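You operate a simulated robot arm through the tools that you are given. There is no shell and no other tool. Be economical: measure what you need, move in short steps, check, and stop when the job is done.

You are at the controls of a simulated robot arm. One attempt, no reset.

## Task
Stand the wooden spoon and the green and yellow spoons in the grey mug.
Fine: they are in the open top drawer; leave the mug where it is, the ladle and all other spoons; shut the drawer.

Only the result counts: the job must be done as asked and must still hold three seconds after the hand-in. Knocking over, shifting, dropping, spilling or breaking anything else fails it.

## Robot
A 7-joint arm with a two-finger parallel gripper, fixed in place. Base frame: the origin is at the foot of the arm, x ahead of it, y to its left, z up; the work surface is at about z = 75.2. Readings come in cm, rad, newtons and seconds.
With the tool pointing down near the work surface it reaches from about 20 to 68 cm from the base axis. Its first joint turns from -1.152 to 1.152 rad. Payload 2.4 kg.
The tool frame sits at the grasp point between the pads (the TCP): z along the fingers, y along the line on which they close. The tips reach 3 cm beyond it. Largest opening 9.4 cm; finger width 2.8, thickness 1; the body of the gripper, 5 by 9.6 cm, starts 5.5 cm behind the TCP.
Orientation is told as [roll, pitch, yaw] about the base's x, y, z axes, in that order, counted from this pose: with the fingers straight down and closing along the base's y, the tool's x points along the base's -x, its y along +y and its z along -z.

## Interface
- The arm moves only by the tool servo_tool. Its arguments are lists of equal length, an entry for each row: "translation": the shift along the base's x, y, z in units of 20 mm (1.0 is 20 mm), a list of three; "turn": the turn, a rotation vector about the base's x, y, z in units of 4 degrees (1.0 is 4 degrees), a list of three. In form: {"translation": [[x, y, z], ...], "turn": [[wx, wy, wz], ...]}. A call has 1 to 10 rows; each row shifts and turns the commanded pose from where the row before left it. "claw" is the gripper command, from -1 (shut) to 1 (fully open), values between in proportion, set as the call begins (left out, the last holds). A call with a number of a shift or a turn outside -1 to 1 is refused whole. A row lasts 0.2 s, in which the tool goes at most 5 cm and 0.15 rad; a call with a longer step from one row to the next is refused whole, and so is a gripper value outside its range. A pose out of reach is approached as far as the arm can. The call stops where the force on the tool passes 40 N (or 10 N more than at its start, if that is more) or the arm is blocked; 0.2 s more then pass. Each finger travels about 15.3 cm/s and halts on what it meets, pressing with about 41 N; the grip force reading is that of the motor and also rises with nothing between the fingers. The clock runs only during rows and for 0.2 s after the last one: add rows that do not move to give the fingers time. The reply holds the time, the measured pose of the TCP, the force on the tool along the base axes, the opening and the grip force, in the units named above and with some noise, with the torque about the TCP (base axes, N m) and any sound that the robot's microphone picked up.
- Cameras (640 x 400 px; columns grow to the right, rows downward): "scene" is fixed at [4.23, 47.7, 144.07]; the picture's right is [-0.71, -0.70, 0.00], its down [-0.42, 0.43, -0.80] and it looks along [0.56, -0.57, -0.60] (base axes); focal length 298 px, centre (320, 200). "wrist" rides on the gripper at [7.6, 1.4, -10.3] in the tool frame; the picture's right is [-0.18, 0.98, 0.00], its down [-0.75, -0.14, -0.64] and it looks along [-0.63, -0.12, 0.77] (tool axes); focal length 243 px, centre (320, 200). There is no depth. A picture from a camera that has moved, and an enlarged one, comes with that camera's place and axes in the base frame and with its lens.
- snapshot(camera): a new picture of that camera. It takes no simulated time.
- enlarge(camera, box): a new picture of the part [left, top, right, bottom] of that camera's present view, enlarged. It takes no simulated time.
- close_job(): hands the job in; it is judged then, once.

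Work in short steps. Places have to be worked out from the pictures, the camera data and where the tool is seen: move nearer, look again, correct. Check each grasp and each placing, and mend what went wrong. You have 120 turns and 64 pictures in all, those below and enlarged ones among them. Open the gripper and draw the arm clear of the work before you hand the job in, unless the task says otherwise; then end with one line.

The tools are called after "Emit:" as name(argument=value, ...) on one line, values as JSON. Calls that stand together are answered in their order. servo_tool: Moves the arm, as the interface text tells. Its arguments: {"type":"object","properties":{"translation":{"type":"array","items":{"type":"array","items":{"type":"number"}}},"turn":{"type":"array","items":{"type":"array","items":{"type":"number"}}},"claw":{"type":"number"}},"required":["translation","turn"]} The other tools are called the same way: snapshot (camera) takes a picture; enlarge (camera, box) takes an enlarged picture of a part of a camera's view; close_job () hands the job in.

At the start:

```text
time: 0.0
tool_pos: [32.36, -5.06, 122.96]
ee_rot: [0.001, 0.0, -0.001]
contact_force: [0.2, -0.6, -0.2]
moment: [0.01, -0.02, 0.01]
gripper_width: 9.39
grasp_force: 0.0
```

scene: 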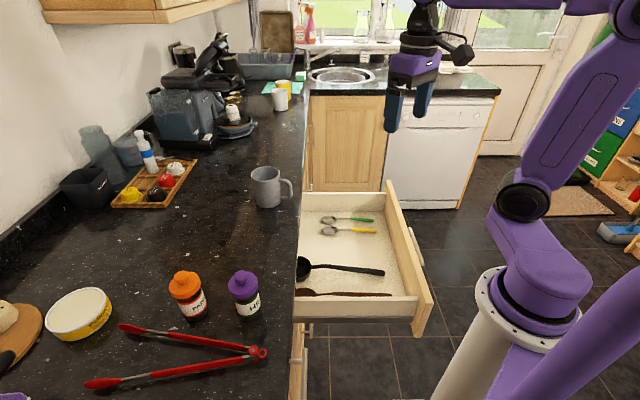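
wrist: 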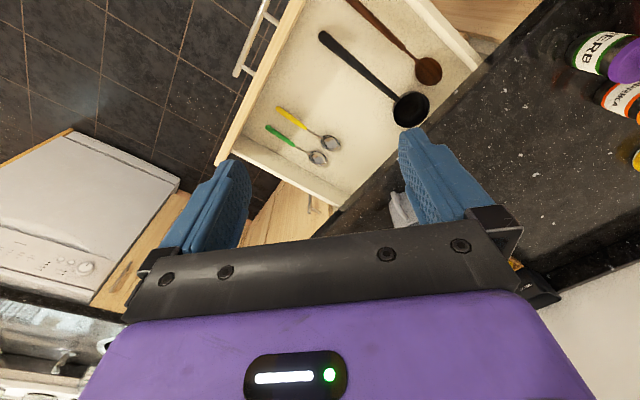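

The drawer floor is near z=75.2, and the spoons lie along (0.71,0.71). The yellow spoon's neck is near (50.5,-9.5) and the mug near (65,8) on a higher counter. I'll move above the yellow neck, yaw 45° and look again.

Emit:
servo_tool(translation=[[0.9, -0.22, -0.9], [0.9, -0.22, -0.9], [0.9, -0.22, -0.9], [0.9, -0.22, -0.9], [0.9, -0.22, -0.9], [0.9, -0.22, -0.9], [0.9, -0.22, -0.9], [0.9, -0.22, -0.9], [0.9, -0.22, -0.9], [0.9, -0.22, -0.9]], turn=[[0, 0, 1], [0, 0, 1], [0, 0, 1], [0, 0, 1], [0, 0, 1], [0, 0, 1], [0, 0, 1], [0, 0, 1], [0, 0, 1], [0, 0, 1]], claw=-0.4)

Emit:
enlarge(camera="scene", box=[230, 150, 450, 350])

```text
time: 2.2
tool_pos: [50.49, -9.59, 104.91]
ee_rot: [0.0, -0.001, 0.702]
contact_force: [0.3, 0.5, -0.5]
moment: [0.04, 0.03, -0.01]
gripper_width: 2.82
grasp_force: 0.1
```

```text
2.00 times, centred on (340, 250) of scene
camera zoom: at [4.23, 47.7, 144.07], right [-0.71, -0.7, 0.0], down [-0.42, 0.43, -0.8], along [0.56, -0.57, -0.6], focal length 597 px, centre (280, 100)
```

zoom: 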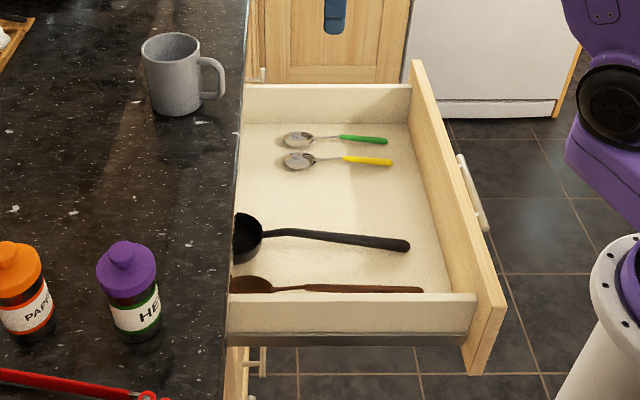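

Yaw is 40° and I'm above the yellow spoon. I'll finish the yaw, descend to about z=93 and look with the wrist camera.

Emit:
servo_tool(translation=[[0, 0, -1], [0, 0, -1], [0, 0, -1], [0, 0, -1], [0, 0, -1], [0, 0, -1], [0, 0, 0]], turn=[[0, 0, 0.6], [0, 0, 0.6], [0, 0, 0], [0, 0, 0], [0, 0, 0], [0, 0, 0], [0, 0, 0]])

Emit:
snapshot(camera="wrist")

```text
time: 3.8
tool_pos: [50.41, -9.55, 92.9]
ee_rot: [-0.002, -0.001, 0.783]
contact_force: [-0.9, -0.4, 0.3]
moment: [0.0, -0.01, -0.01]
gripper_width: 2.82
grasp_force: 0.1
```

```text
60 pictures are left
camera wrist: at [44.09, -13.78, 103.07], right [-0.56, 0.83, 0.0], down [0.63, 0.43, 0.64], along [0.53, 0.36, -0.77], focal length 243 px, centre (320, 200)
```

wrist: 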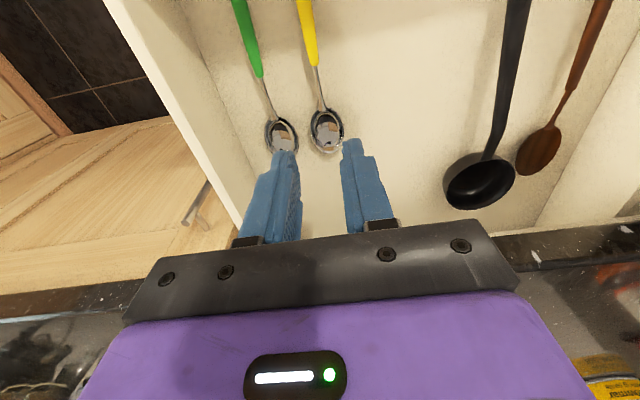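

The yellow neck is at about (50.4,-9.5), right below the tool. I'll descend 14.4 cm.

Emit:
servo_tool(translation=[[-0.1, -0.1, -1], [0, 0, -1], [0, 0, -1], [0, 0, -1], [0, 0, -1], [0, 0, -1], [0, 0, -0.6], [0, 0, -0.6], [0, 0, 0]], turn=[[0, 0, 0], [0, 0, 0], [0, 0, 0], [0, 0, 0], [0, 0, 0], [0, 0, 0], [0, 0, 0], [0, 0, 0], [0, 0, 0]])

Emit:
snapshot(camera="wrist")

```text
time: 5.8
tool_pos: [50.31, -9.36, 78.4]
ee_rot: [-0.001, 0.0, 0.783]
contact_force: [1.2, -0.1, -0.4]
moment: [0.0, 0.03, 0.0]
gripper_width: 2.82
grasp_force: 0.1
```

```text
59 pictures are left
camera wrist: at [43.88, -13.79, 88.71], right [-0.56, 0.83, 0.0], down [0.63, 0.43, 0.64], along [0.53, 0.36, -0.77], focal length 243 px, centre (320, 200)
```

wrist: 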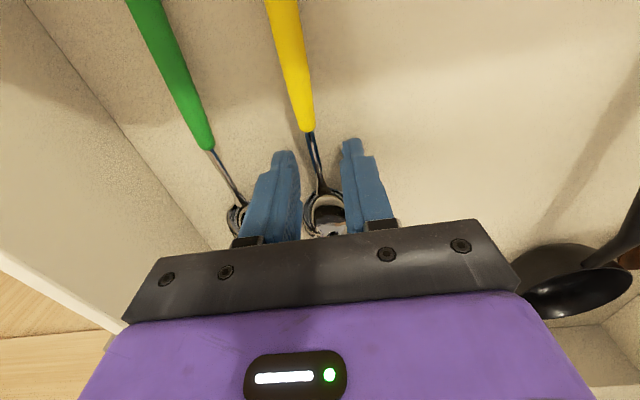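

The yellow neck lies between the fingers, so I'll close and check the opening.

Emit:
servo_tool(translation=[[0, 0, 0], [0, 0, 0], [0, 0, 0], [0, 0, 0]], turn=[[0, 0, 0], [0, 0, 0], [0, 0, 0], [0, 0, 0]], claw=-1)

Emit:
snapshot(camera="wrist")

```text
time: 6.8
tool_pos: [50.27, -9.5, 78.51]
ee_rot: [0.002, 0.0, 0.782]
contact_force: [1.0, -0.4, 0.2]
moment: [0.0, 0.01, -0.03]
gripper_width: 0.37
grasp_force: 38.3
```

```text
58 pictures are left
camera wrist: at [43.87, -13.78, 88.73], right [-0.56, 0.83, 0.0], down [0.63, 0.43, 0.64], along [0.53, 0.36, -0.77], focal length 243 px, centre (320, 200)
```

wrist: 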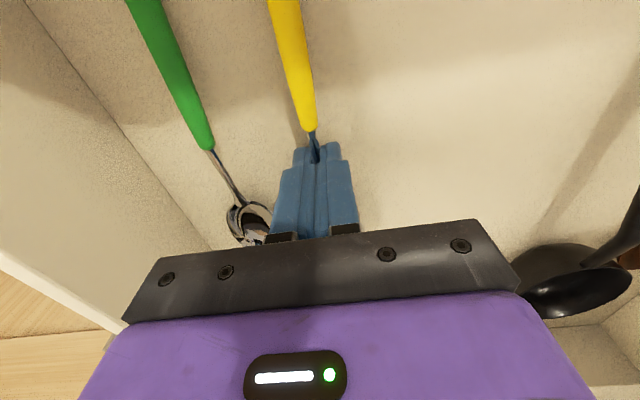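

Grasped (0.37 cm). I'll lift straight up and look.

Emit:
servo_tool(translation=[[0, 0, 0.5], [0, 0, 1], [0, 0, 1], [0, 0, 1], [0, 0, 1], [0, 0, 1], [0, 0, 1], [0, 0, 1], [0, 0, 1], [0, 0, 1]], turn=[[0, 0, 0], [0, 0, 0], [0, 0, 0], [0, 0, 0], [0, 0, 0], [0, 0, 0], [0, 0, 0], [0, 0, 0], [0, 0, 0], [0, 0, 0]])

Emit:
servo_tool(translation=[[-0.2, -0.2, 0.5], [-0.2, -0.2, 0.5], [-0.2, -0.2, 0.5], [-0.2, -0.2, 0.5], [-0.2, -0.2, 0.5], [-0.2, -0.2, 0.5], [-0.2, -0.2, 0.5], [-0.2, -0.2, 0.5], [-0.2, -0.2, 0.5], [-0.2, -0.2, 0.5]], turn=[[0.9, -0.9, 0], [0.9, -0.9, 0], [0.9, -0.9, 0], [0.9, -0.9, 0], [0.9, -0.9, 0], [0.9, -0.9, 0], [0.9, -0.9, 0], [0.9, -0.9, 0], [0.9, -0.9, 0], [0.9, -0.9, 0]])

Emit:
snapshot(camera="wrist")

Emit:
snapshot(camera="scene")

```text
time: 9.0
tool_pos: [50.09, -9.61, 97.51]
ee_rot: [0.003, 0.003, 0.781]
contact_force: [0.2, -0.6, -1.3]
moment: [0.01, 0.0, 0.01]
gripper_width: 0.37
grasp_force: 38.6
```

```text
time: 11.2
tool_pos: [46.19, -13.7, 107.53]
ee_rot: [0.003, -0.891, 0.778]
contact_force: [-0.9, -0.5, 0.1]
moment: [0.0, 0.02, 0.0]
gripper_width: 0.37
grasp_force: 37.7
```

```text
57 pictures are left
camera wrist: at [36.28, -21.59, 108.06], right [-0.61, 0.78, 0.14], down [0.08, -0.12, 0.99], along [0.79, 0.62, 0.01], focal length 243 px, centre (320, 200)
```

wrist: 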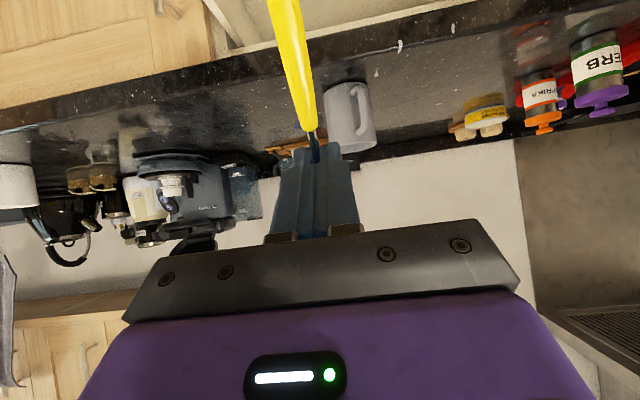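

```text
56 pictures are left
```

scene: 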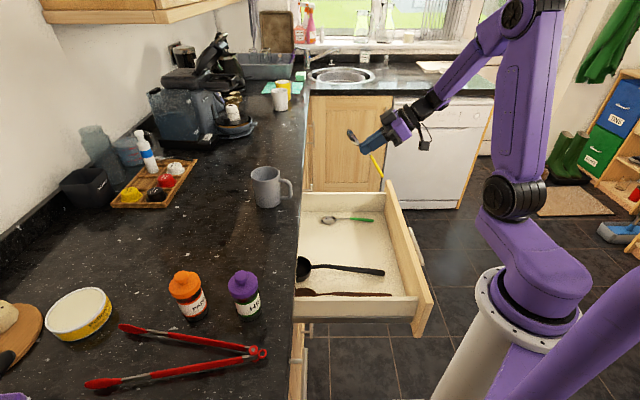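

Triangulation puts the mug centre at about (64,8.6), its rim near z=100.7 and the counter near z=90.6. I'll tilt the tool to 65°, raise it, and carry the spoon over the mug.

Emit:
servo_tool(translation=[[0, 0, 1], [0, 0, 1], [0, 0, 1], [0, 0, 1], [0.704, 0.98, 0], [0.704, 0.98, 0], [0.704, 0.98, 0], [0.704, 0.98, 0], [0.704, 0.98, 0], [0.704, 0.98, 0]], turn=[[0.62, -0.62, 0], [0.62, -0.62, 0], [0.62, -0.62, 0], [0.62, -0.62, 0], [0, 0, 0], [0, 0, 0], [0, 0, 0], [0, 0, 0], [0, 0, 0], [0, 0, 0]])

Emit:
servo_tool(translation=[[0.704, 0.98, 0], [0.704, 0.98, 0], [0.704, 0.98, 0], [0.704, 0.98, 0], [0.704, 0.98, 0], [0.704, 0.98, 0], [0, 0, 0]], turn=[[0, 0, 0], [0, 0, 0], [0, 0, 0], [0, 0, 0], [0, 0, 0], [0, 0, 0], [0, 0, 0]])

Emit:
snapshot(camera="wrist")

Emit:
enlarge(camera="scene", box=[200, 100, 360, 220])

```text
time: 13.4
tool_pos: [54.49, -1.93, 115.69]
ee_rot: [0.01, -1.134, 0.774]
contact_force: [0.6, -0.7, -0.6]
moment: [-0.06, 0.01, -0.02]
gripper_width: 0.37
grasp_force: 37.6
```

```text
time: 15.0
tool_pos: [63.02, 9.94, 115.81]
ee_rot: [0.009, -1.132, 0.778]
contact_force: [0.2, -0.2, -0.8]
moment: [-0.01, 0.0, -0.01]
gripper_width: 0.37
grasp_force: 38.1
```

```text
55 pictures are left
camera wrist: at [53.25, 2.18, 113.14], right [-0.64, 0.75, 0.17], down [-0.08, -0.29, 0.95], along [0.77, 0.59, 0.25], focal length 243 px, centre (320, 200)
```

wrist: 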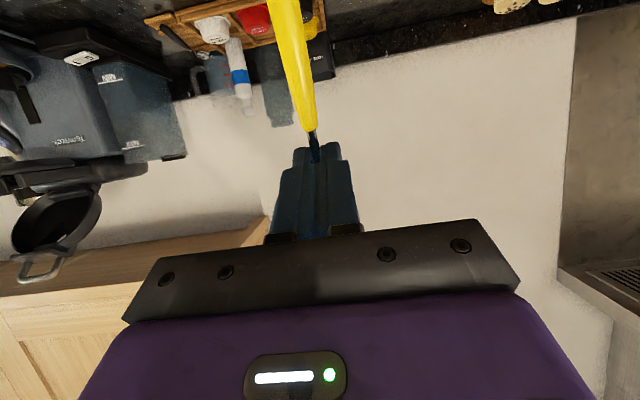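

```text
3.33 times, centred on (280, 160) of scene
camera zoom: at [4.23, 47.7, 144.07], right [-0.71, -0.7, 0.0], down [-0.42, 0.43, -0.8], along [0.56, -0.57, -0.6], focal length 995 px, centre (453, 333)
```

zoom: 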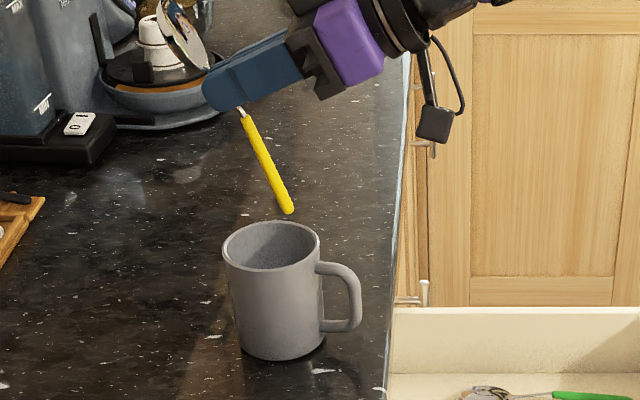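

The projected handle tip matches the picture exactly, and lowering would take it inside the rim. I'll lower 11 cm and check.

Emit:
servo_tool(translation=[[0, 0, -0.8], [0, 0, -0.8], [0, 0, -0.8], [0, 0, -0.8], [0, 0, -0.8], [0, 0, -0.8], [0, 0, -0.7], [0, 0, 0]], turn=[[0, 0, 0], [0, 0, 0], [0, 0, 0], [0, 0, 0], [0, 0, 0], [0, 0, 0], [0, 0, 0], [0, 0, 0]])

Emit:
enlarge(camera="scene", box=[200, 100, 360, 220])

```text
time: 16.8
tool_pos: [63.2, 9.82, 104.61]
ee_rot: [0.008, -1.134, 0.777]
contact_force: [0.1, 0.0, -0.4]
moment: [-0.07, 0.01, 0.0]
gripper_width: 0.34
grasp_force: 37.8
```

```text
3.33 times, centred on (280, 160) of scene
camera zoom: at [4.24, 47.7, 144.07], right [-0.71, -0.7, 0.0], down [-0.42, 0.43, -0.8], along [0.56, -0.57, -0.6], focal length 995 px, centre (453, 333)
```

zoom: 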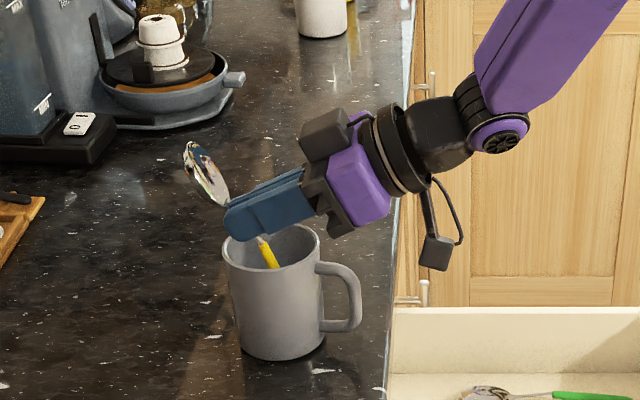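

The handle is inside the mug, so I'll release with a small opening and wait.

Emit:
servo_tool(translation=[[0, 0, 0], [0, 0, 0], [0, 0, 0], [0, 0, 0]], turn=[[0, 0, 0], [0, 0, 0], [0, 0, 0], [0, 0, 0]], claw=-0.7)

Emit:
enlarge(camera="scene", box=[200, 100, 360, 220])

```text
time: 17.8
tool_pos: [63.17, 9.75, 104.62]
ee_rot: [0.007, -1.135, 0.777]
contact_force: [1.0, -0.8, 0.4]
moment: [0.01, -0.05, -0.03]
gripper_width: 1.39
grasp_force: 0.0
```

```text
3.33 times, centred on (280, 160) of scene
camera zoom: at [4.23, 47.7, 144.07], right [-0.71, -0.7, 0.0], down [-0.42, 0.43, -0.8], along [0.56, -0.57, -0.6], focal length 995 px, centre (453, 333)
```

zoom: 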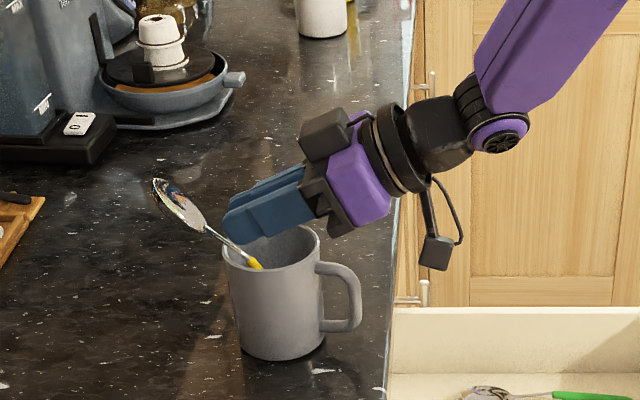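

The yellow spoon stands leaning on the far rim. I'll retract along the tool axis, then return upright above the green spoon.

Emit:
servo_tool(translation=[[-0.5, -0.5, 0.33], [-0.64, -0.64, 0.42], [-0.64, -0.64, 0.42], [-0.64, -0.64, 0.42], [-0.64, -0.64, 0.42], [-0.64, -0.64, 0.42]], turn=[[0, 0, 0], [0, 0, 0], [0, 0, 0], [0, 0, 0], [0, 0, 0], [0, 0, 0]])

Emit:
enlarge(camera="scene", box=[200, 100, 360, 220])

```text
time: 19.2
tool_pos: [55.58, 2.46, 109.43]
ee_rot: [0.007, -1.133, 0.776]
contact_force: [-0.2, 0.1, 0.3]
moment: [-0.03, 0.0, -0.03]
gripper_width: 1.4
grasp_force: 0.0
```

```text
3.33 times, centred on (280, 160) of scene
camera zoom: at [4.23, 47.7, 144.07], right [-0.71, -0.7, 0.0], down [-0.42, 0.43, -0.8], along [0.56, -0.57, -0.6], focal length 995 px, centre (453, 333)
```

zoom: 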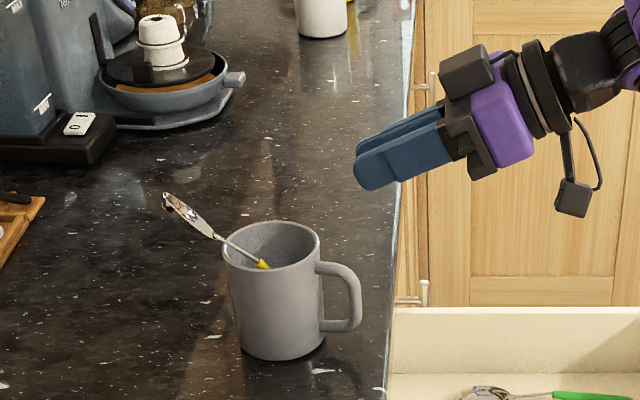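

I'll untilt and move over the green neck, around (54.3,-13.6).

Emit:
servo_tool(translation=[[-0.3, -0.8, 0], [-0.3, -0.8, 0], [-0.05, -0.8, 0], [0, -0.8, -0.2], [0, -0.8, -0.3], [0, -0.8, -0.5], [0, -0.8, -0.8], [0, -0.8, -0.8], [0, -0.8, -0.8], [0, -0.83, -0.8]], turn=[[-1, 1, 0], [-1, 1, 0], [-1, 1, 0], [-1, 1, 0], [-1, 1, 0], [-1, 1, 0], [-1, 1, 0], [-1, 1, 0], [-1, 1, 0], [-1, 1, 0]], claw=-0.5)

Emit:
servo_tool(translation=[[0, 0, -1], [0, 0, -1], [0, 0, -0.5], [0, 0, 0]], turn=[[-0.74, 0.74, 0], [-0.74, 0.74, 0], [0, 0, 0], [0, 0, 0]])

Emit:
snapshot(camera="wrist")

```text
time: 21.4
tool_pos: [54.49, -13.78, 100.92]
ee_rot: [0.0, -0.144, 0.782]
contact_force: [-0.6, -0.9, -1.1]
moment: [0.01, -0.03, -0.02]
gripper_width: 2.32
grasp_force: 0.0
```

```text
time: 22.4
tool_pos: [54.42, -13.59, 95.9]
ee_rot: [0.001, -0.001, 0.782]
contact_force: [-0.3, -0.2, -0.3]
moment: [0.02, -0.01, 0.03]
gripper_width: 2.35
grasp_force: 0.0
```

```text
50 pictures are left
camera wrist: at [48.04, -17.86, 106.18], right [-0.56, 0.83, 0.0], down [0.63, 0.43, 0.64], along [0.53, 0.36, -0.77], focal length 243 px, centre (320, 200)
```

wrist: 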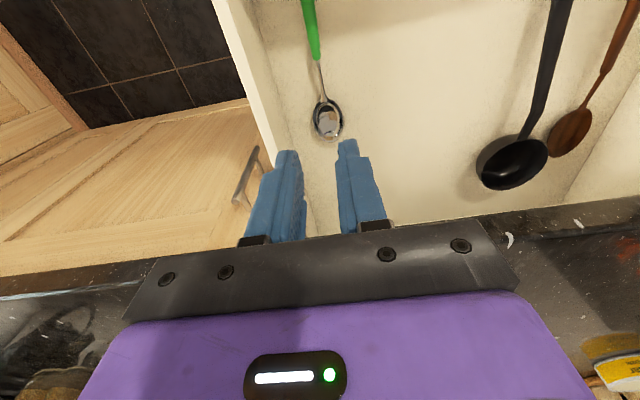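

The green neck is centred under the tool. I'll descend and grasp.

Emit:
servo_tool(translation=[[-0.05, 0, -1], [0, 0, -1], [0, 0, -1], [0, 0, -1], [0, 0, -1], [0, 0, -1], [0, 0, -1], [0, 0, -0.9], [0, 0, -0.85], [0, 0, 0]], turn=[[0, 0, 0], [0, 0, 0], [0, 0, 0], [0, 0, 0], [0, 0, 0], [0, 0, 0], [0, 0, 0], [0, 0, 0], [0, 0, 0], [0, 0, 0]])

Emit:
servo_tool(translation=[[0, 0, 0], [0, 0, 0], [0, 0, 0], [0, 0, 0]], turn=[[0, 0, 0], [0, 0, 0], [0, 0, 0], [0, 0, 0]], claw=-1)

Emit:
snapshot(camera="wrist")

```text
time: 24.6
tool_pos: [54.4, -13.67, 78.47]
ee_rot: [-0.002, 0.0, 0.783]
contact_force: [0.8, -0.1, -0.1]
moment: [0.0, -0.04, -0.02]
gripper_width: 2.34
grasp_force: 0.1
```

```text
time: 25.6
tool_pos: [54.35, -13.46, 78.46]
ee_rot: [-0.001, 0.0, 0.782]
contact_force: [1.0, 0.5, 0.4]
moment: [-0.05, 0.02, 0.01]
gripper_width: 0.35
grasp_force: 38.3
```

```text
49 pictures are left
camera wrist: at [48.09, -17.84, 88.72], right [-0.56, 0.83, 0.0], down [0.63, 0.43, 0.64], along [0.53, 0.36, -0.77], focal length 243 px, centre (320, 200)
```

wrist: 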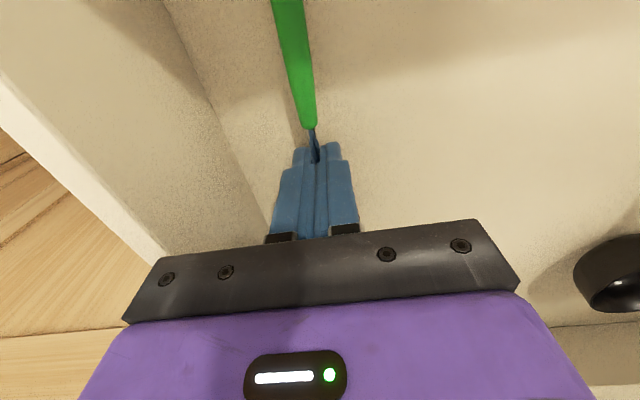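

Grasped (0.35 cm). I'll lift, then tilt to 65° while raising.

Emit:
servo_tool(translation=[[0, 0, 0.5], [0, 0, 1], [0, 0, 1], [0, 0, 1], [0, 0, 1], [0, 0, 1], [0, 0, 1], [0, 0, 1], [0, 0, 1], [0, 0, 1]], turn=[[0, 0, 0], [0, 0, 0], [0, 0, 0], [0, 0, 0], [0, 0, 0], [0, 0, 0], [0, 0, 0], [0, 0, 0], [0, 0, 0], [0, 0, 0]])

Emit:
servo_tool(translation=[[0, 0, 0.9], [0, 0, 0.9], [0, 0, 0.9], [0, 0, 0.9], [0, 0, 0.9], [0, 0, 0.9], [0, 0, 0.9], [0, 0, 0.9], [0, 0, 0.9], [0, 0, 0.9]], turn=[[1, -1, 0], [1, -1, 0], [1, -1, 0], [1, -1, 0], [1, -1, 0], [1, -1, 0], [1, -1, 0], [1, -1, 0], [1, -1, 0], [1, -1, 0]])

```text
time: 27.8
tool_pos: [54.28, -13.67, 97.41]
ee_rot: [0.002, 0.002, 0.782]
contact_force: [0.1, 0.6, 0.2]
moment: [0.01, 0.01, -0.01]
gripper_width: 0.38
grasp_force: 38.2
```

```text
time: 30.0
tool_pos: [54.47, -13.55, 115.48]
ee_rot: [0.006, -0.989, 0.779]
contact_force: [-0.4, -0.1, -0.3]
moment: [0.0, 0.02, -0.01]
gripper_width: 0.36
grasp_force: 38.8
```

Emit:
servo_tool(translation=[[0.49, 0.96, 0], [0.49, 0.96, 0], [0.49, 0.96, 0.1], [0.49, 0.96, 0], [0.49, 0.96, 0], [0.49, 0.96, 0], [0.49, 0.96, 0], [0.49, 0.96, 0], [0.49, 0.96, 0], [0.49, 0.96, 0]], turn=[[0.74, -0.74, 0], [0.74, -0.74, 0], [0, 0, 0], [0, 0, 0], [0, 0, 0], [0, 0, 0], [0, 0, 0], [0, 0, 0], [0, 0, 0], [0, 0, 0]])

Emit:
servo_tool(translation=[[0.51, 1, 0], [0, 0, 0]], turn=[[0, 0, 0], [0, 0, 0]])

Emit:
enlarge(camera="scene", box=[200, 100, 360, 220])

```text
time: 32.2
tool_pos: [64.17, 5.75, 115.6]
ee_rot: [0.008, -1.134, 0.776]
contact_force: [0.4, 0.1, -0.9]
moment: [-0.01, 0.02, -0.01]
gripper_width: 0.35
grasp_force: 37.8
```

```text
time: 32.8
tool_pos: [65.08, 7.75, 115.54]
ee_rot: [0.007, -1.133, 0.776]
contact_force: [0.5, 1.0, -0.5]
moment: [0.01, -0.01, -0.02]
gripper_width: 0.38
grasp_force: 38.4
```

```text
3.33 times, centred on (280, 160) of scene
camera zoom: at [4.23, 47.7, 144.07], right [-0.71, -0.7, 0.0], down [-0.42, 0.43, -0.8], along [0.56, -0.57, -0.6], focal length 995 px, centre (453, 333)
```

zoom: 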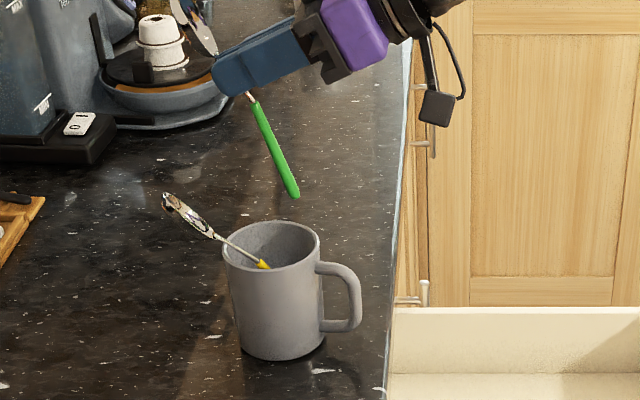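

The green tip is aligned inside the rim on the far side, so I'll lower it.

Emit:
servo_tool(translation=[[0, 0, -0.8], [0, 0, -0.8], [0, 0, -0.8], [0, 0, -0.8], [0, 0, -0.8], [0, 0, -0.8], [0, 0, -0.65], [0, 0, 0]], turn=[[0, 0, 0], [0, 0, 0], [0, 0, 0], [0, 0, 0], [0, 0, 0], [0, 0, 0], [0, 0, 0], [0, 0, 0]])

Emit:
enlarge(camera="scene", box=[200, 100, 360, 220])

```text
time: 34.6
tool_pos: [65.24, 7.63, 104.66]
ee_rot: [0.007, -1.135, 0.777]
contact_force: [-0.3, 1.7, -0.4]
moment: [0.04, 0.01, -0.05]
gripper_width: 0.35
grasp_force: 38.4
```

```text
3.33 times, centred on (280, 160) of scene
camera zoom: at [4.24, 47.7, 144.07], right [-0.71, -0.7, 0.0], down [-0.42, 0.43, -0.8], along [0.56, -0.57, -0.6], focal length 995 px, centre (453, 333)
```

zoom: 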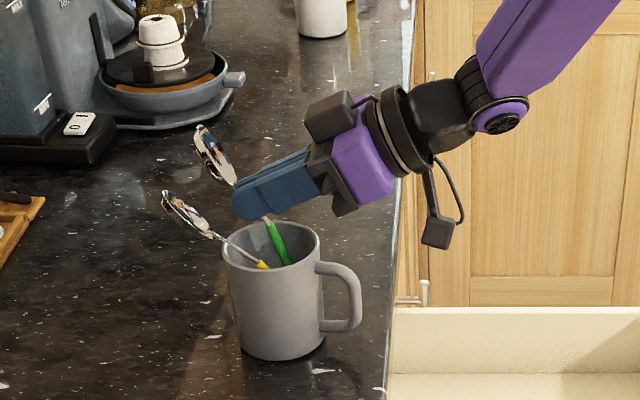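

The green handle is in and clear of yellow, so I'll release it.

Emit:
servo_tool(translation=[[0, 0, 0], [0, 0, 0], [0, 0, 0], [0, 0, 0]], turn=[[0, 0, 0], [0, 0, 0], [0, 0, 0], [0, 0, 0]], claw=-0.72)

Emit:
servo_tool(translation=[[-0.4, -0.4, 0.27], [-0.64, -0.64, 0.42], [-0.64, -0.64, 0.42], [-0.64, -0.64, 0.42], [-0.64, -0.64, 0.42], [-0.64, -0.64, 0.42]], turn=[[0, 0, 0], [0, 0, 0], [0, 0, 0], [0, 0, 0], [0, 0, 0], [0, 0, 0]])

Emit:
enlarge(camera="scene", box=[200, 100, 360, 220])

```text
time: 35.6
tool_pos: [65.22, 7.64, 104.73]
ee_rot: [0.007, -1.134, 0.777]
contact_force: [-0.1, -0.4, 0.5]
moment: [-0.02, 0.0, -0.05]
gripper_width: 1.29
grasp_force: 0.0
```

```text
time: 37.0
tool_pos: [57.83, 0.44, 109.36]
ee_rot: [0.008, -1.134, 0.776]
contact_force: [0.4, -0.1, 0.3]
moment: [-0.02, 0.01, 0.0]
gripper_width: 1.34
grasp_force: 0.1
```

```text
3.33 times, centred on (280, 160) of scene
camera zoom: at [4.23, 47.7, 144.07], right [-0.71, -0.7, 0.0], down [-0.42, 0.43, -0.8], along [0.56, -0.57, -0.6], focal length 995 px, centre (453, 333)
```

zoom: 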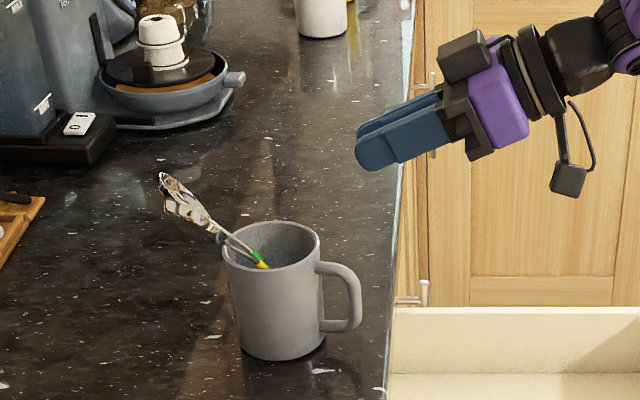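

Both spoons rest in the mug. I'll untilt and move over the wooden spoon's handle, near (34.5,9.3).

Emit:
servo_tool(translation=[[-1, 0, 0], [-1, 0.2, 0], [-1, 0.3, 0], [-1, 0.3, 0], [-1, 0.4, 0], [-1, 0.5, 0], [-1, 0.5, 0], [-1, 0.5, 0], [-1, 0.5, 0], [-1, 0.5, -0.3]], turn=[[-1, 1, 0], [-1, 1, 0], [-1, 1, 0], [-1, 1, 0], [-1, 1, 0], [-1, 1, 0], [-1, 1, 0], [-1, 1, 0], [-1, 1, 0], [-1, 1, 0]], claw=-0.4)

Emit:
servo_tool(translation=[[-0.8, 0.4, -1], [-0.8, 0.4, -1], [0, 0, -1], [0, 0, -1], [0, 0, -1], [0, 0, 0]], turn=[[-0.74, 0.74, 0], [-0.74, 0.74, 0], [0, 0, 0], [0, 0, 0], [0, 0, 0], [0, 0, 0]])

Emit:
snapshot(camera="wrist")

```text
time: 39.2
tool_pos: [38.1, 7.79, 108.8]
ee_rot: [0.0, -0.146, 0.782]
contact_force: [0.2, -0.1, -0.1]
moment: [0.04, 0.01, 0.0]
gripper_width: 2.81
grasp_force: 0.0
```

```text
time: 40.6
tool_pos: [34.77, 9.5, 98.72]
ee_rot: [0.0, -0.001, 0.783]
contact_force: [0.4, -0.6, 0.1]
moment: [0.04, -0.01, -0.01]
gripper_width: 2.83
grasp_force: 0.1
```

```text
45 pictures are left
camera wrist: at [28.44, 5.15, 109.05], right [-0.56, 0.83, 0.0], down [0.63, 0.43, 0.64], along [0.53, 0.36, -0.77], focal length 243 px, centre (320, 200)
```

wrist: 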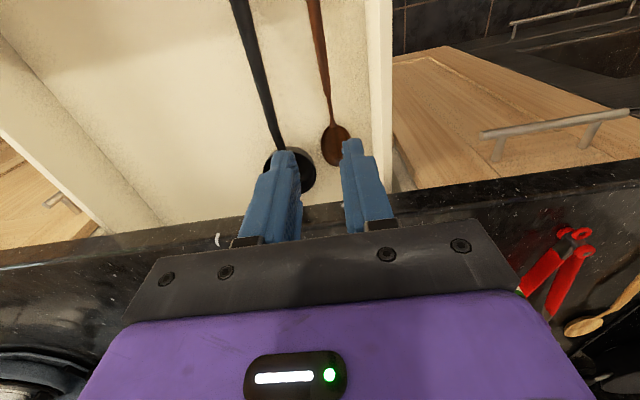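

The wooden handle runs at b≈-17.4. I'll shift slightly, descend, check and grasp 14 cm from its end.

Emit:
servo_tool(translation=[[-0.17, 0.17, -1], [0, 0, -1], [0, 0, -1], [0, 0, -1], [0, 0, -1], [0, 0, -1], [0, 0, -1], [0, 0, -1], [0, 0, -0.8], [0, 0, 0]], turn=[[0, 0, 0], [0, 0, 0], [0, 0, 0], [0, 0, 0], [0, 0, 0], [0, 0, 0], [0, 0, 0], [0, 0, 0], [0, 0, 0], [0, 0, 0]])

Emit:
snapshot(camera="wrist")

```text
time: 42.8
tool_pos: [34.23, 9.78, 81.33]
ee_rot: [0.001, 0.001, 0.782]
contact_force: [0.2, -1.1, 0.1]
moment: [0.01, 0.03, 0.01]
gripper_width: 2.8
grasp_force: 0.2
```

```text
44 pictures are left
camera wrist: at [28.02, 5.48, 91.6], right [-0.56, 0.83, 0.0], down [0.63, 0.43, 0.64], along [0.53, 0.36, -0.77], focal length 243 px, centre (320, 200)
```

wrist: 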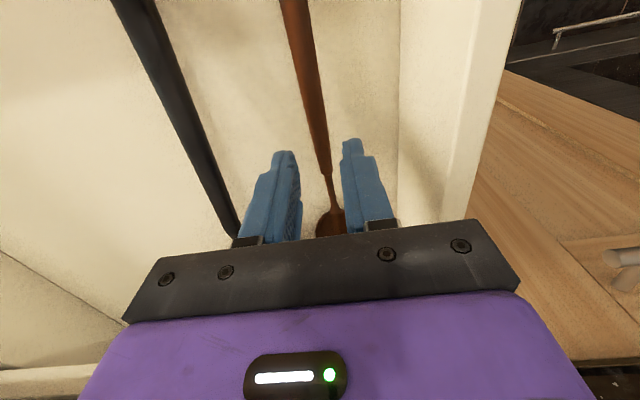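

The handle is between the fingers. I'll descend the last 2.9 cm and close.

Emit:
servo_tool(translation=[[0, 0, -0.75], [0, 0, -0.7], [0, 0, 0]], turn=[[0, 0, 0], [0, 0, 0], [0, 0, 0]])

Emit:
servo_tool(translation=[[0, 0, 0], [0, 0, 0], [0, 0, 0], [0, 0, 0]], turn=[[0, 0, 0], [0, 0, 0], [0, 0, 0], [0, 0, 0]], claw=-1)

Emit:
snapshot(camera="wrist")

```text
time: 43.6
tool_pos: [34.43, 9.79, 78.37]
ee_rot: [0.001, 0.002, 0.781]
contact_force: [-0.5, -0.4, 0.0]
moment: [-0.01, 0.01, 0.03]
gripper_width: 2.83
grasp_force: 0.0
```

```text
time: 44.6
tool_pos: [34.3, 9.69, 78.5]
ee_rot: [0.001, -0.001, 0.781]
contact_force: [-0.2, -0.2, -0.5]
moment: [-0.02, -0.02, -0.03]
gripper_width: 0.89
grasp_force: 41.1
```

```text
43 pictures are left
camera wrist: at [28.06, 5.53, 88.72], right [-0.56, 0.83, 0.0], down [0.63, 0.43, 0.64], along [0.53, 0.36, -0.77], focal length 243 px, centre (320, 200)
```

wrist: 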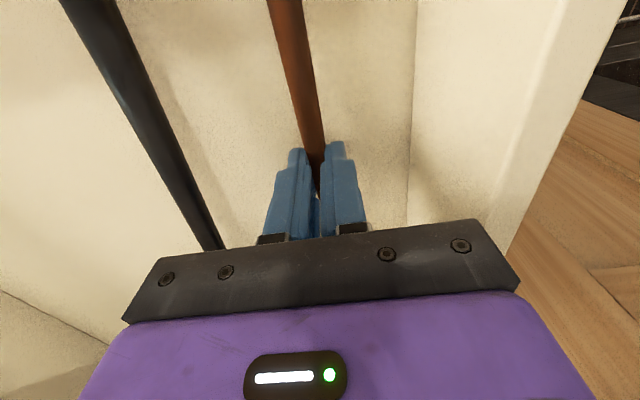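

Grasped (0.89 cm). The bowl lies slightly under the counter overhang, so I'll lift 2 cm, slide 3 cm toward the drawer front, then lift clear.

Emit:
servo_tool(translation=[[0, 0, 0.5], [0, 0, 0.5], [-0.35, -0.35, 0], [-0.35, -0.35, 0], [-0.36, -0.36, 0], [0, 0, 0]], turn=[[0, 0, 0], [0, 0, 0], [0, 0, 0], [0, 0, 0], [0, 0, 0], [0, 0, 0]])

Emit:
enlarge(camera="scene", box=[230, 180, 450, 340])

Emit:
snapshot(camera="wrist")

```text
time: 46.0
tool_pos: [32.18, 7.56, 80.53]
ee_rot: [0.001, 0.0, 0.781]
contact_force: [-0.2, 0.4, -0.4]
moment: [-0.03, -0.02, -0.01]
gripper_width: 0.89
grasp_force: 40.7
```

```text
2.50 times, centred on (340, 260) of scene
camera zoom: at [4.24, 47.7, 144.07], right [-0.71, -0.7, 0.0], down [-0.42, 0.43, -0.8], along [0.56, -0.57, -0.6], focal length 746 px, centre (270, 50)
```

zoom: 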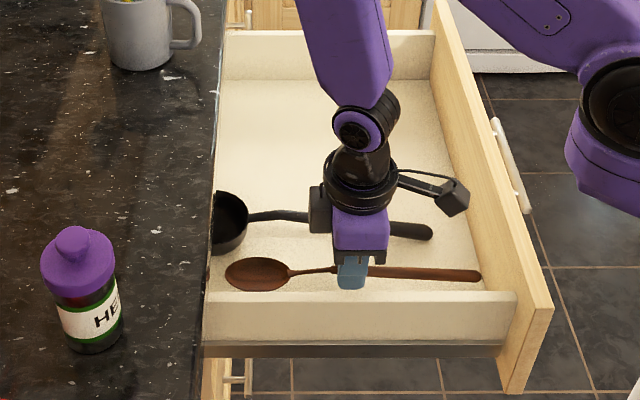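

```text
41 pictures are left
camera wrist: at [25.97, 3.3, 90.78], right [-0.56, 0.83, 0.0], down [0.63, 0.43, 0.64], along [0.53, 0.36, -0.77], focal length 243 px, centre (320, 200)
```

wrist: 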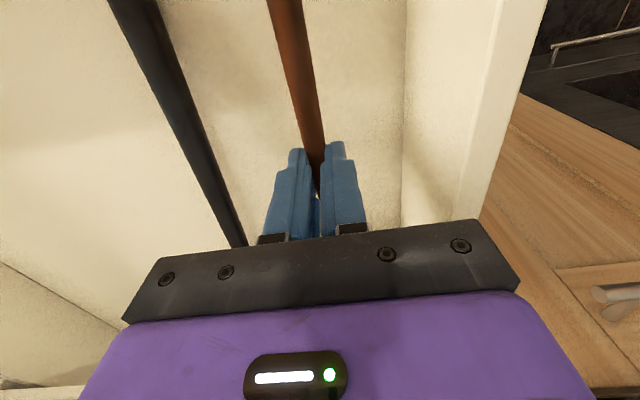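

The bowl is now clear of the counter edge, so I'll lift straight up.

Emit:
servo_tool(translation=[[0, 0, 0.7], [0, 0, 1], [0, 0, 1], [0, 0, 1], [0, 0, 1], [0, 0, 1], [0, 0, 1], [0, 0, 1], [0, 0, 1], [0, 0, 1]], turn=[[0, 0, 0], [0, 0, 0], [0, 0, 0], [0, 0, 0], [0, 0, 0], [0, 0, 0], [0, 0, 0], [0, 0, 0], [0, 0, 0], [0, 0, 0]])

Emit:
servo_tool(translation=[[0.3, -0.3, 0.9], [0.3, -0.3, 0.9], [0.3, -0.3, 0.9], [0.3, -0.3, 0.9], [0.3, -0.3, 0.9], [0.3, -0.3, 0.9], [0.3, -0.3, 0.9], [0.3, -0.3, 0.9], [0.3, -0.3, 0.9], [0.3, -0.3, 0.9]], turn=[[1, -1, 0], [1, -1, 0], [1, -1, 0], [1, -1, 0], [1, -1, 0], [1, -1, 0], [1, -1, 0], [1, -1, 0], [1, -1, 0], [1, -1, 0]])

Emit:
snapshot(camera="scene")

```text
time: 48.2
tool_pos: [32.28, 7.59, 99.77]
ee_rot: [0.0, 0.0, 0.782]
contact_force: [0.9, 0.5, -0.5]
moment: [0.0, 0.04, 0.01]
gripper_width: 0.9
grasp_force: 40.9
```

```text
time: 50.4
tool_pos: [38.14, 1.62, 117.98]
ee_rot: [0.003, -0.991, 0.781]
contact_force: [0.4, -0.1, -1.1]
moment: [-0.01, 0.01, 0.02]
gripper_width: 0.9
grasp_force: 41.3
```

```text
40 pictures are left
```

scene: 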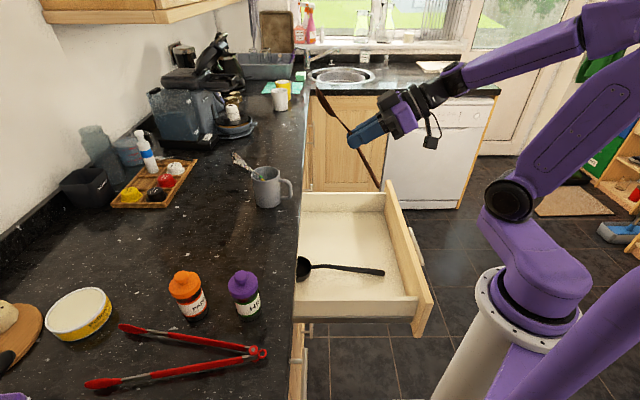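

The wooden spoon is held well. I'll tilt to 72° and carry it over the mug's near side.

Emit:
servo_tool(translation=[[0.954, 0.313, 0.1], [0.954, 0.313, 0.1], [0.954, 0.313, 0.1], [0.954, 0.313, 0.1], [0.954, 0.313, 0.1], [0.954, 0.313, 0], [0.954, 0.313, 0], [0.954, 0.313, 0]], turn=[[0.54, -0.54, 0], [0.54, -0.54, 0], [0.54, -0.54, 0], [0.54, -0.54, 0], [0.54, -0.54, 0], [0, 0, 0], [0, 0, 0], [0, 0, 0]])

Emit:
servo_tool(translation=[[0.954, 0.313, 0], [0.954, 0.313, 0], [0.954, 0.313, 0], [0.954, 0.313, 0], [0.954, 0.313, 0], [0, 0, 0]], turn=[[0, 0, 0], [0, 0, 0], [0, 0, 0], [0, 0, 0], [0, 0, 0], [0, 0, 0]])

Emit:
enlarge(camera="scene", box=[200, 100, 360, 220])

```text
time: 52.2
tool_pos: [53.52, 6.63, 118.83]
ee_rot: [0.012, -1.254, 0.774]
contact_force: [0.5, -1.1, -0.3]
moment: [0.02, 0.02, 0.03]
gripper_width: 0.88
grasp_force: 41.4
```

```text
time: 53.6
tool_pos: [63.15, 9.98, 118.74]
ee_rot: [0.012, -1.253, 0.771]
contact_force: [-0.3, 0.0, -0.3]
moment: [-0.03, 0.01, -0.02]
gripper_width: 0.9
grasp_force: 41.0
```

```text
3.33 times, centred on (280, 160) of scene
camera zoom: at [4.24, 47.7, 144.07], right [-0.71, -0.7, 0.0], down [-0.42, 0.43, -0.8], along [0.56, -0.57, -0.6], focal length 995 px, centre (453, 333)
```

zoom: 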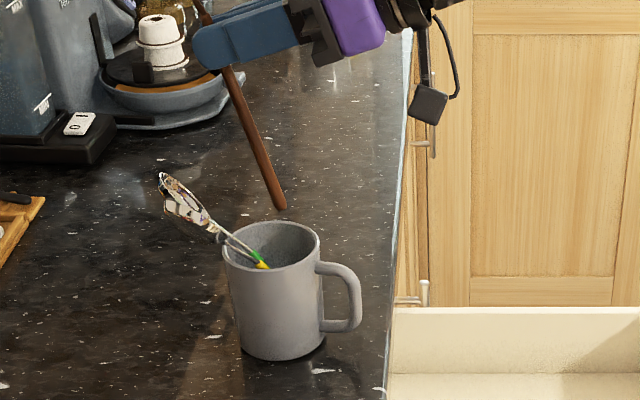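

The tip lines up with the mug's near side. I'll lower in stages while watching the force.

Emit:
servo_tool(translation=[[0, 0, -0.8], [0, 0, -0.8], [0, 0, -0.6], [0, 0, -0.4], [0, 0, -0.4], [0, 0, 0]], turn=[[0, 0, 0], [0, 0, 0], [0, 0, 0], [0, 0, 0], [0, 0, 0], [0, 0, 0]])

Emit:
enlarge(camera="scene", box=[220, 140, 320, 220])

```text
time: 55.0
tool_pos: [63.17, 9.74, 112.66]
ee_rot: [0.012, -1.254, 0.775]
contact_force: [0.0, -0.3, -0.5]
moment: [0.02, 0.0, 0.01]
gripper_width: 0.9
grasp_force: 40.9
```

```text
5.00 times, centred on (270, 180) of scene
camera zoom: at [4.24, 47.7, 144.07], right [-0.71, -0.7, 0.0], down [-0.42, 0.43, -0.8], along [0.56, -0.57, -0.6], focal length 1493 px, centre (570, 300)
```

zoom: 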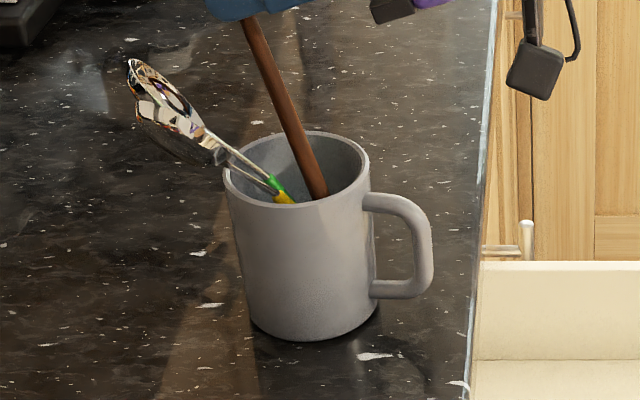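

The tip is inside with no contact. I'll continue down slowly.

Emit:
servo_tool(translation=[[0, 0, -0.4], [0, 0, -0.4], [0, 0, -0.4], [0, 0, -0.4], [0, 0, -0.3], [0, 0, -0.3], [0, 0, 0]], turn=[[0, 0, 0], [0, 0, 0], [0, 0, 0], [0, 0, 0], [0, 0, 0], [0, 0, 0], [0, 0, 0]])

Emit:
enlarge(camera="scene", box=[220, 140, 320, 220])

```text
time: 56.6
tool_pos: [63.09, 9.84, 108.35]
ee_rot: [0.012, -1.252, 0.774]
contact_force: [0.2, 0.2, 0.2]
moment: [-0.01, 0.03, 0.02]
gripper_width: 0.88
grasp_force: 41.2
```

```text
5.00 times, centred on (270, 180) of scene
camera zoom: at [4.24, 47.7, 144.07], right [-0.71, -0.7, 0.0], down [-0.42, 0.43, -0.8], along [0.56, -0.57, -0.6], focal length 1493 px, centre (570, 300)
```

zoom: 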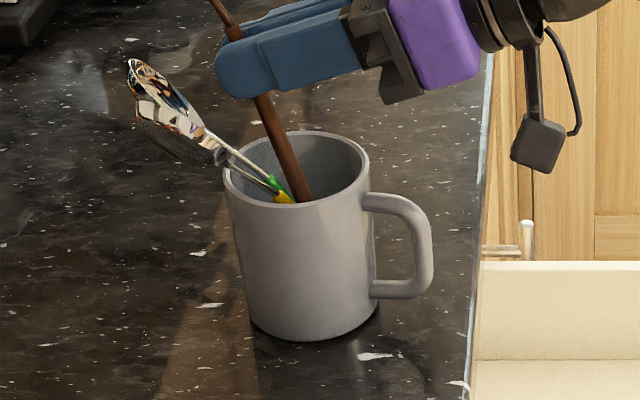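

No contact yet, with about 3 cm to the mug floor. I'll go down another 1.6 cm, then release.

Emit:
servo_tool(translation=[[0, 0, -0.3], [0, 0, -0.3], [0, 0, -0.2], [0, 0, 0]], turn=[[0, 0, 0], [0, 0, 0], [0, 0, 0], [0, 0, 0]])

Emit:
servo_tool(translation=[[0, 0, 0], [0, 0, 0], [0, 0, 0], [0, 0, 0], [0, 0, 0]], turn=[[0, 0, 0], [0, 0, 0], [0, 0, 0], [0, 0, 0], [0, 0, 0]], claw=-0.6)

Emit:
enlarge(camera="scene", box=[200, 100, 360, 220])

```text
time: 57.6
tool_pos: [63.15, 9.84, 106.75]
ee_rot: [0.011, -1.255, 0.774]
contact_force: [-0.5, -0.4, -0.6]
moment: [-0.02, 0.01, 0.03]
gripper_width: 0.89
grasp_force: 41.5
```

```text
time: 58.8
tool_pos: [63.11, 9.85, 106.73]
ee_rot: [0.009, -1.255, 0.775]
contact_force: [-0.7, -0.5, -0.3]
moment: [-0.01, -0.03, 0.01]
gripper_width: 1.88
grasp_force: 0.1
```

```text
3.33 times, centred on (280, 160) of scene
camera zoom: at [4.23, 47.7, 144.07], right [-0.71, -0.7, 0.0], down [-0.42, 0.43, -0.8], along [0.56, -0.57, -0.6], focal length 995 px, centre (453, 333)
```

zoom: 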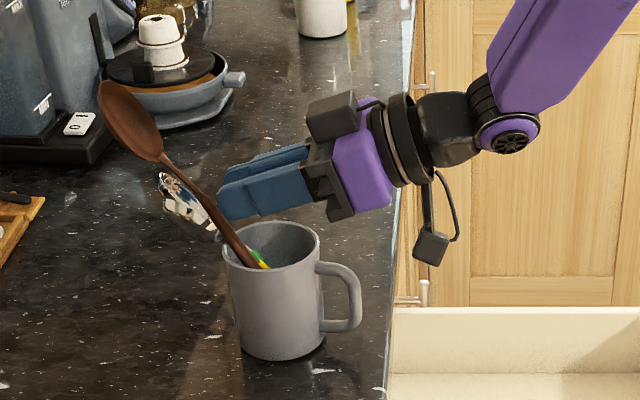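

All three spoons stand in the mug. I'll retract along the tool axis and verify.

Emit:
servo_tool(translation=[[-0.4, -0.4, 0.2], [-0.65, -0.65, 0.3], [-0.65, -0.65, 0.3], [-0.65, -0.65, 0.3], [-0.65, -0.65, 0.3], [-0.65, -0.65, 0.3], [-0.65, -0.65, 0.3], [-0.65, -0.65, 0]], turn=[[0, 0, 0], [0, 0, 0], [0, 0, 0], [0, 0, 0], [0, 0, 0], [0, 0, 0], [0, 0, 0], [0, 0, 0]])

Emit:
servo_tool(translation=[[-0.9, -0.6, 0], [-0.9, -0.6, 0], [-0.9, -0.6, 0], [-0.9, -0.6, 0], [-0.9, -0.6, 0], [-0.9, -0.6, 0], [-0.9, -0.6, 0], [-0.9, -0.6, 0], [-0.9, -0.6, 0]], turn=[[-0.6, 0.6, 0], [-0.6, 0.6, 0], [-0.6, 0.6, 0], [-0.6, 0.6, 0], [-0.6, 0.6, 0], [-0.6, 0.6, 0], [-0.6, 0.6, 0], [-0.57, 0.57, 0], [0, 0, 0]], claw=-1)

Emit:
snapshot(camera="scene")

Emit:
snapshot(camera="wrist")

```text
time: 60.6
tool_pos: [52.93, -0.04, 110.77]
ee_rot: [0.013, -1.256, 0.773]
contact_force: [0.5, 0.1, 0.2]
moment: [0.0, 0.03, 0.0]
gripper_width: 1.87
grasp_force: 0.1
```

```text
time: 62.6
tool_pos: [37.04, -11.11, 110.76]
ee_rot: [0.005, -0.78, 0.779]
contact_force: [-0.5, 0.6, -0.7]
moment: [0.02, -0.01, -0.02]
gripper_width: 0.0
grasp_force: 33.4
```

```text
35 pictures are left
```

scene: 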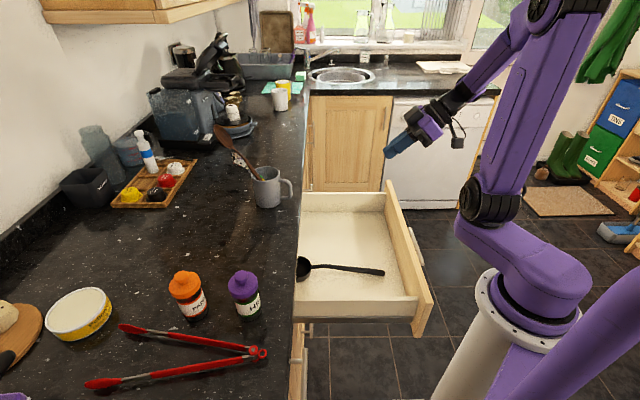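

```text
34 pictures are left
camera wrist: at [27.32, -18.89, 112.72], right [-0.6, 0.79, 0.13], down [0.16, -0.04, 0.99], along [0.78, 0.61, -0.1], focal length 243 px, centre (320, 200)
```

wrist: 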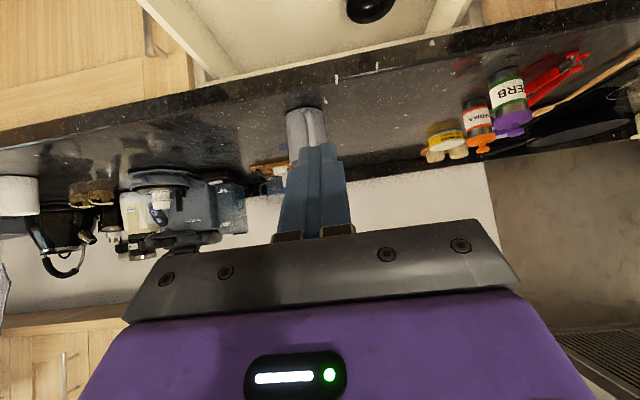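

The mug holds all three spoons and only the ladle remains in the drawer. I'll move back outside the drawer front, staying high, and look.

Emit:
servo_tool(translation=[[-0.8, -0.8, 0], [-0.8, -0.8, 0], [-0.8, -0.8, 0], [-0.8, -0.8, -0.3], [-0.7, -0.7, -0.6], [-0.7, -0.7, -0.8], [0, 0, 0]], turn=[[0, 0, 0], [0, 0, 0], [0, 0, 0], [0, 0, 0], [0, 0, 0], [0, 0, 0], [0, 0, 0]])

Emit:
enlarge(camera="scene", box=[340, 100, 500, 340])

Emit:
snapshot(camera="wrist")

```text
time: 64.2
tool_pos: [27.85, -20.23, 107.43]
ee_rot: [0.003, -0.781, 0.782]
contact_force: [-0.6, 1.0, 0.5]
moment: [0.02, -0.02, -0.02]
gripper_width: 0.0
grasp_force: 32.7
```

```text
1.67 times, centred on (420, 220) of scene
camera zoom: at [4.23, 47.7, 144.07], right [-0.71, -0.7, 0.0], down [-0.42, 0.43, -0.8], along [0.56, -0.57, -0.6], focal length 498 px, centre (153, 167)
```

zoom: 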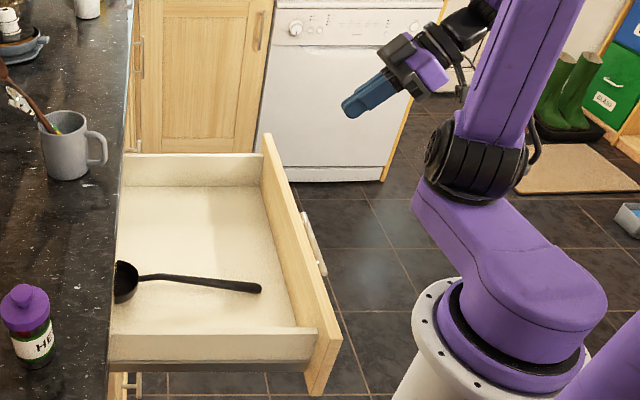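

```text
32 pictures are left
camera wrist: at [18.07, -28.06, 109.29], right [-0.6, 0.79, 0.13], down [0.16, -0.04, 0.99], along [0.78, 0.61, -0.1], focal length 243 px, centre (320, 200)
```

wrist: 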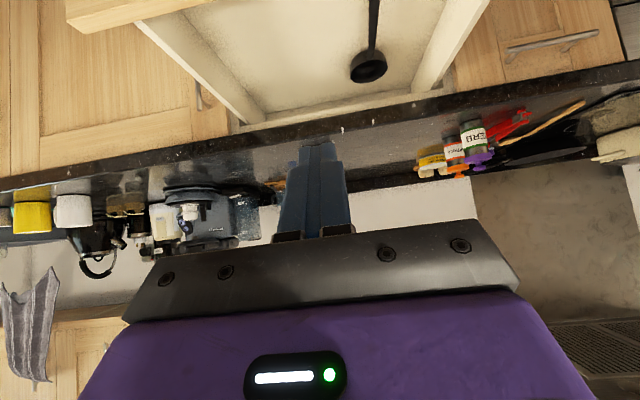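

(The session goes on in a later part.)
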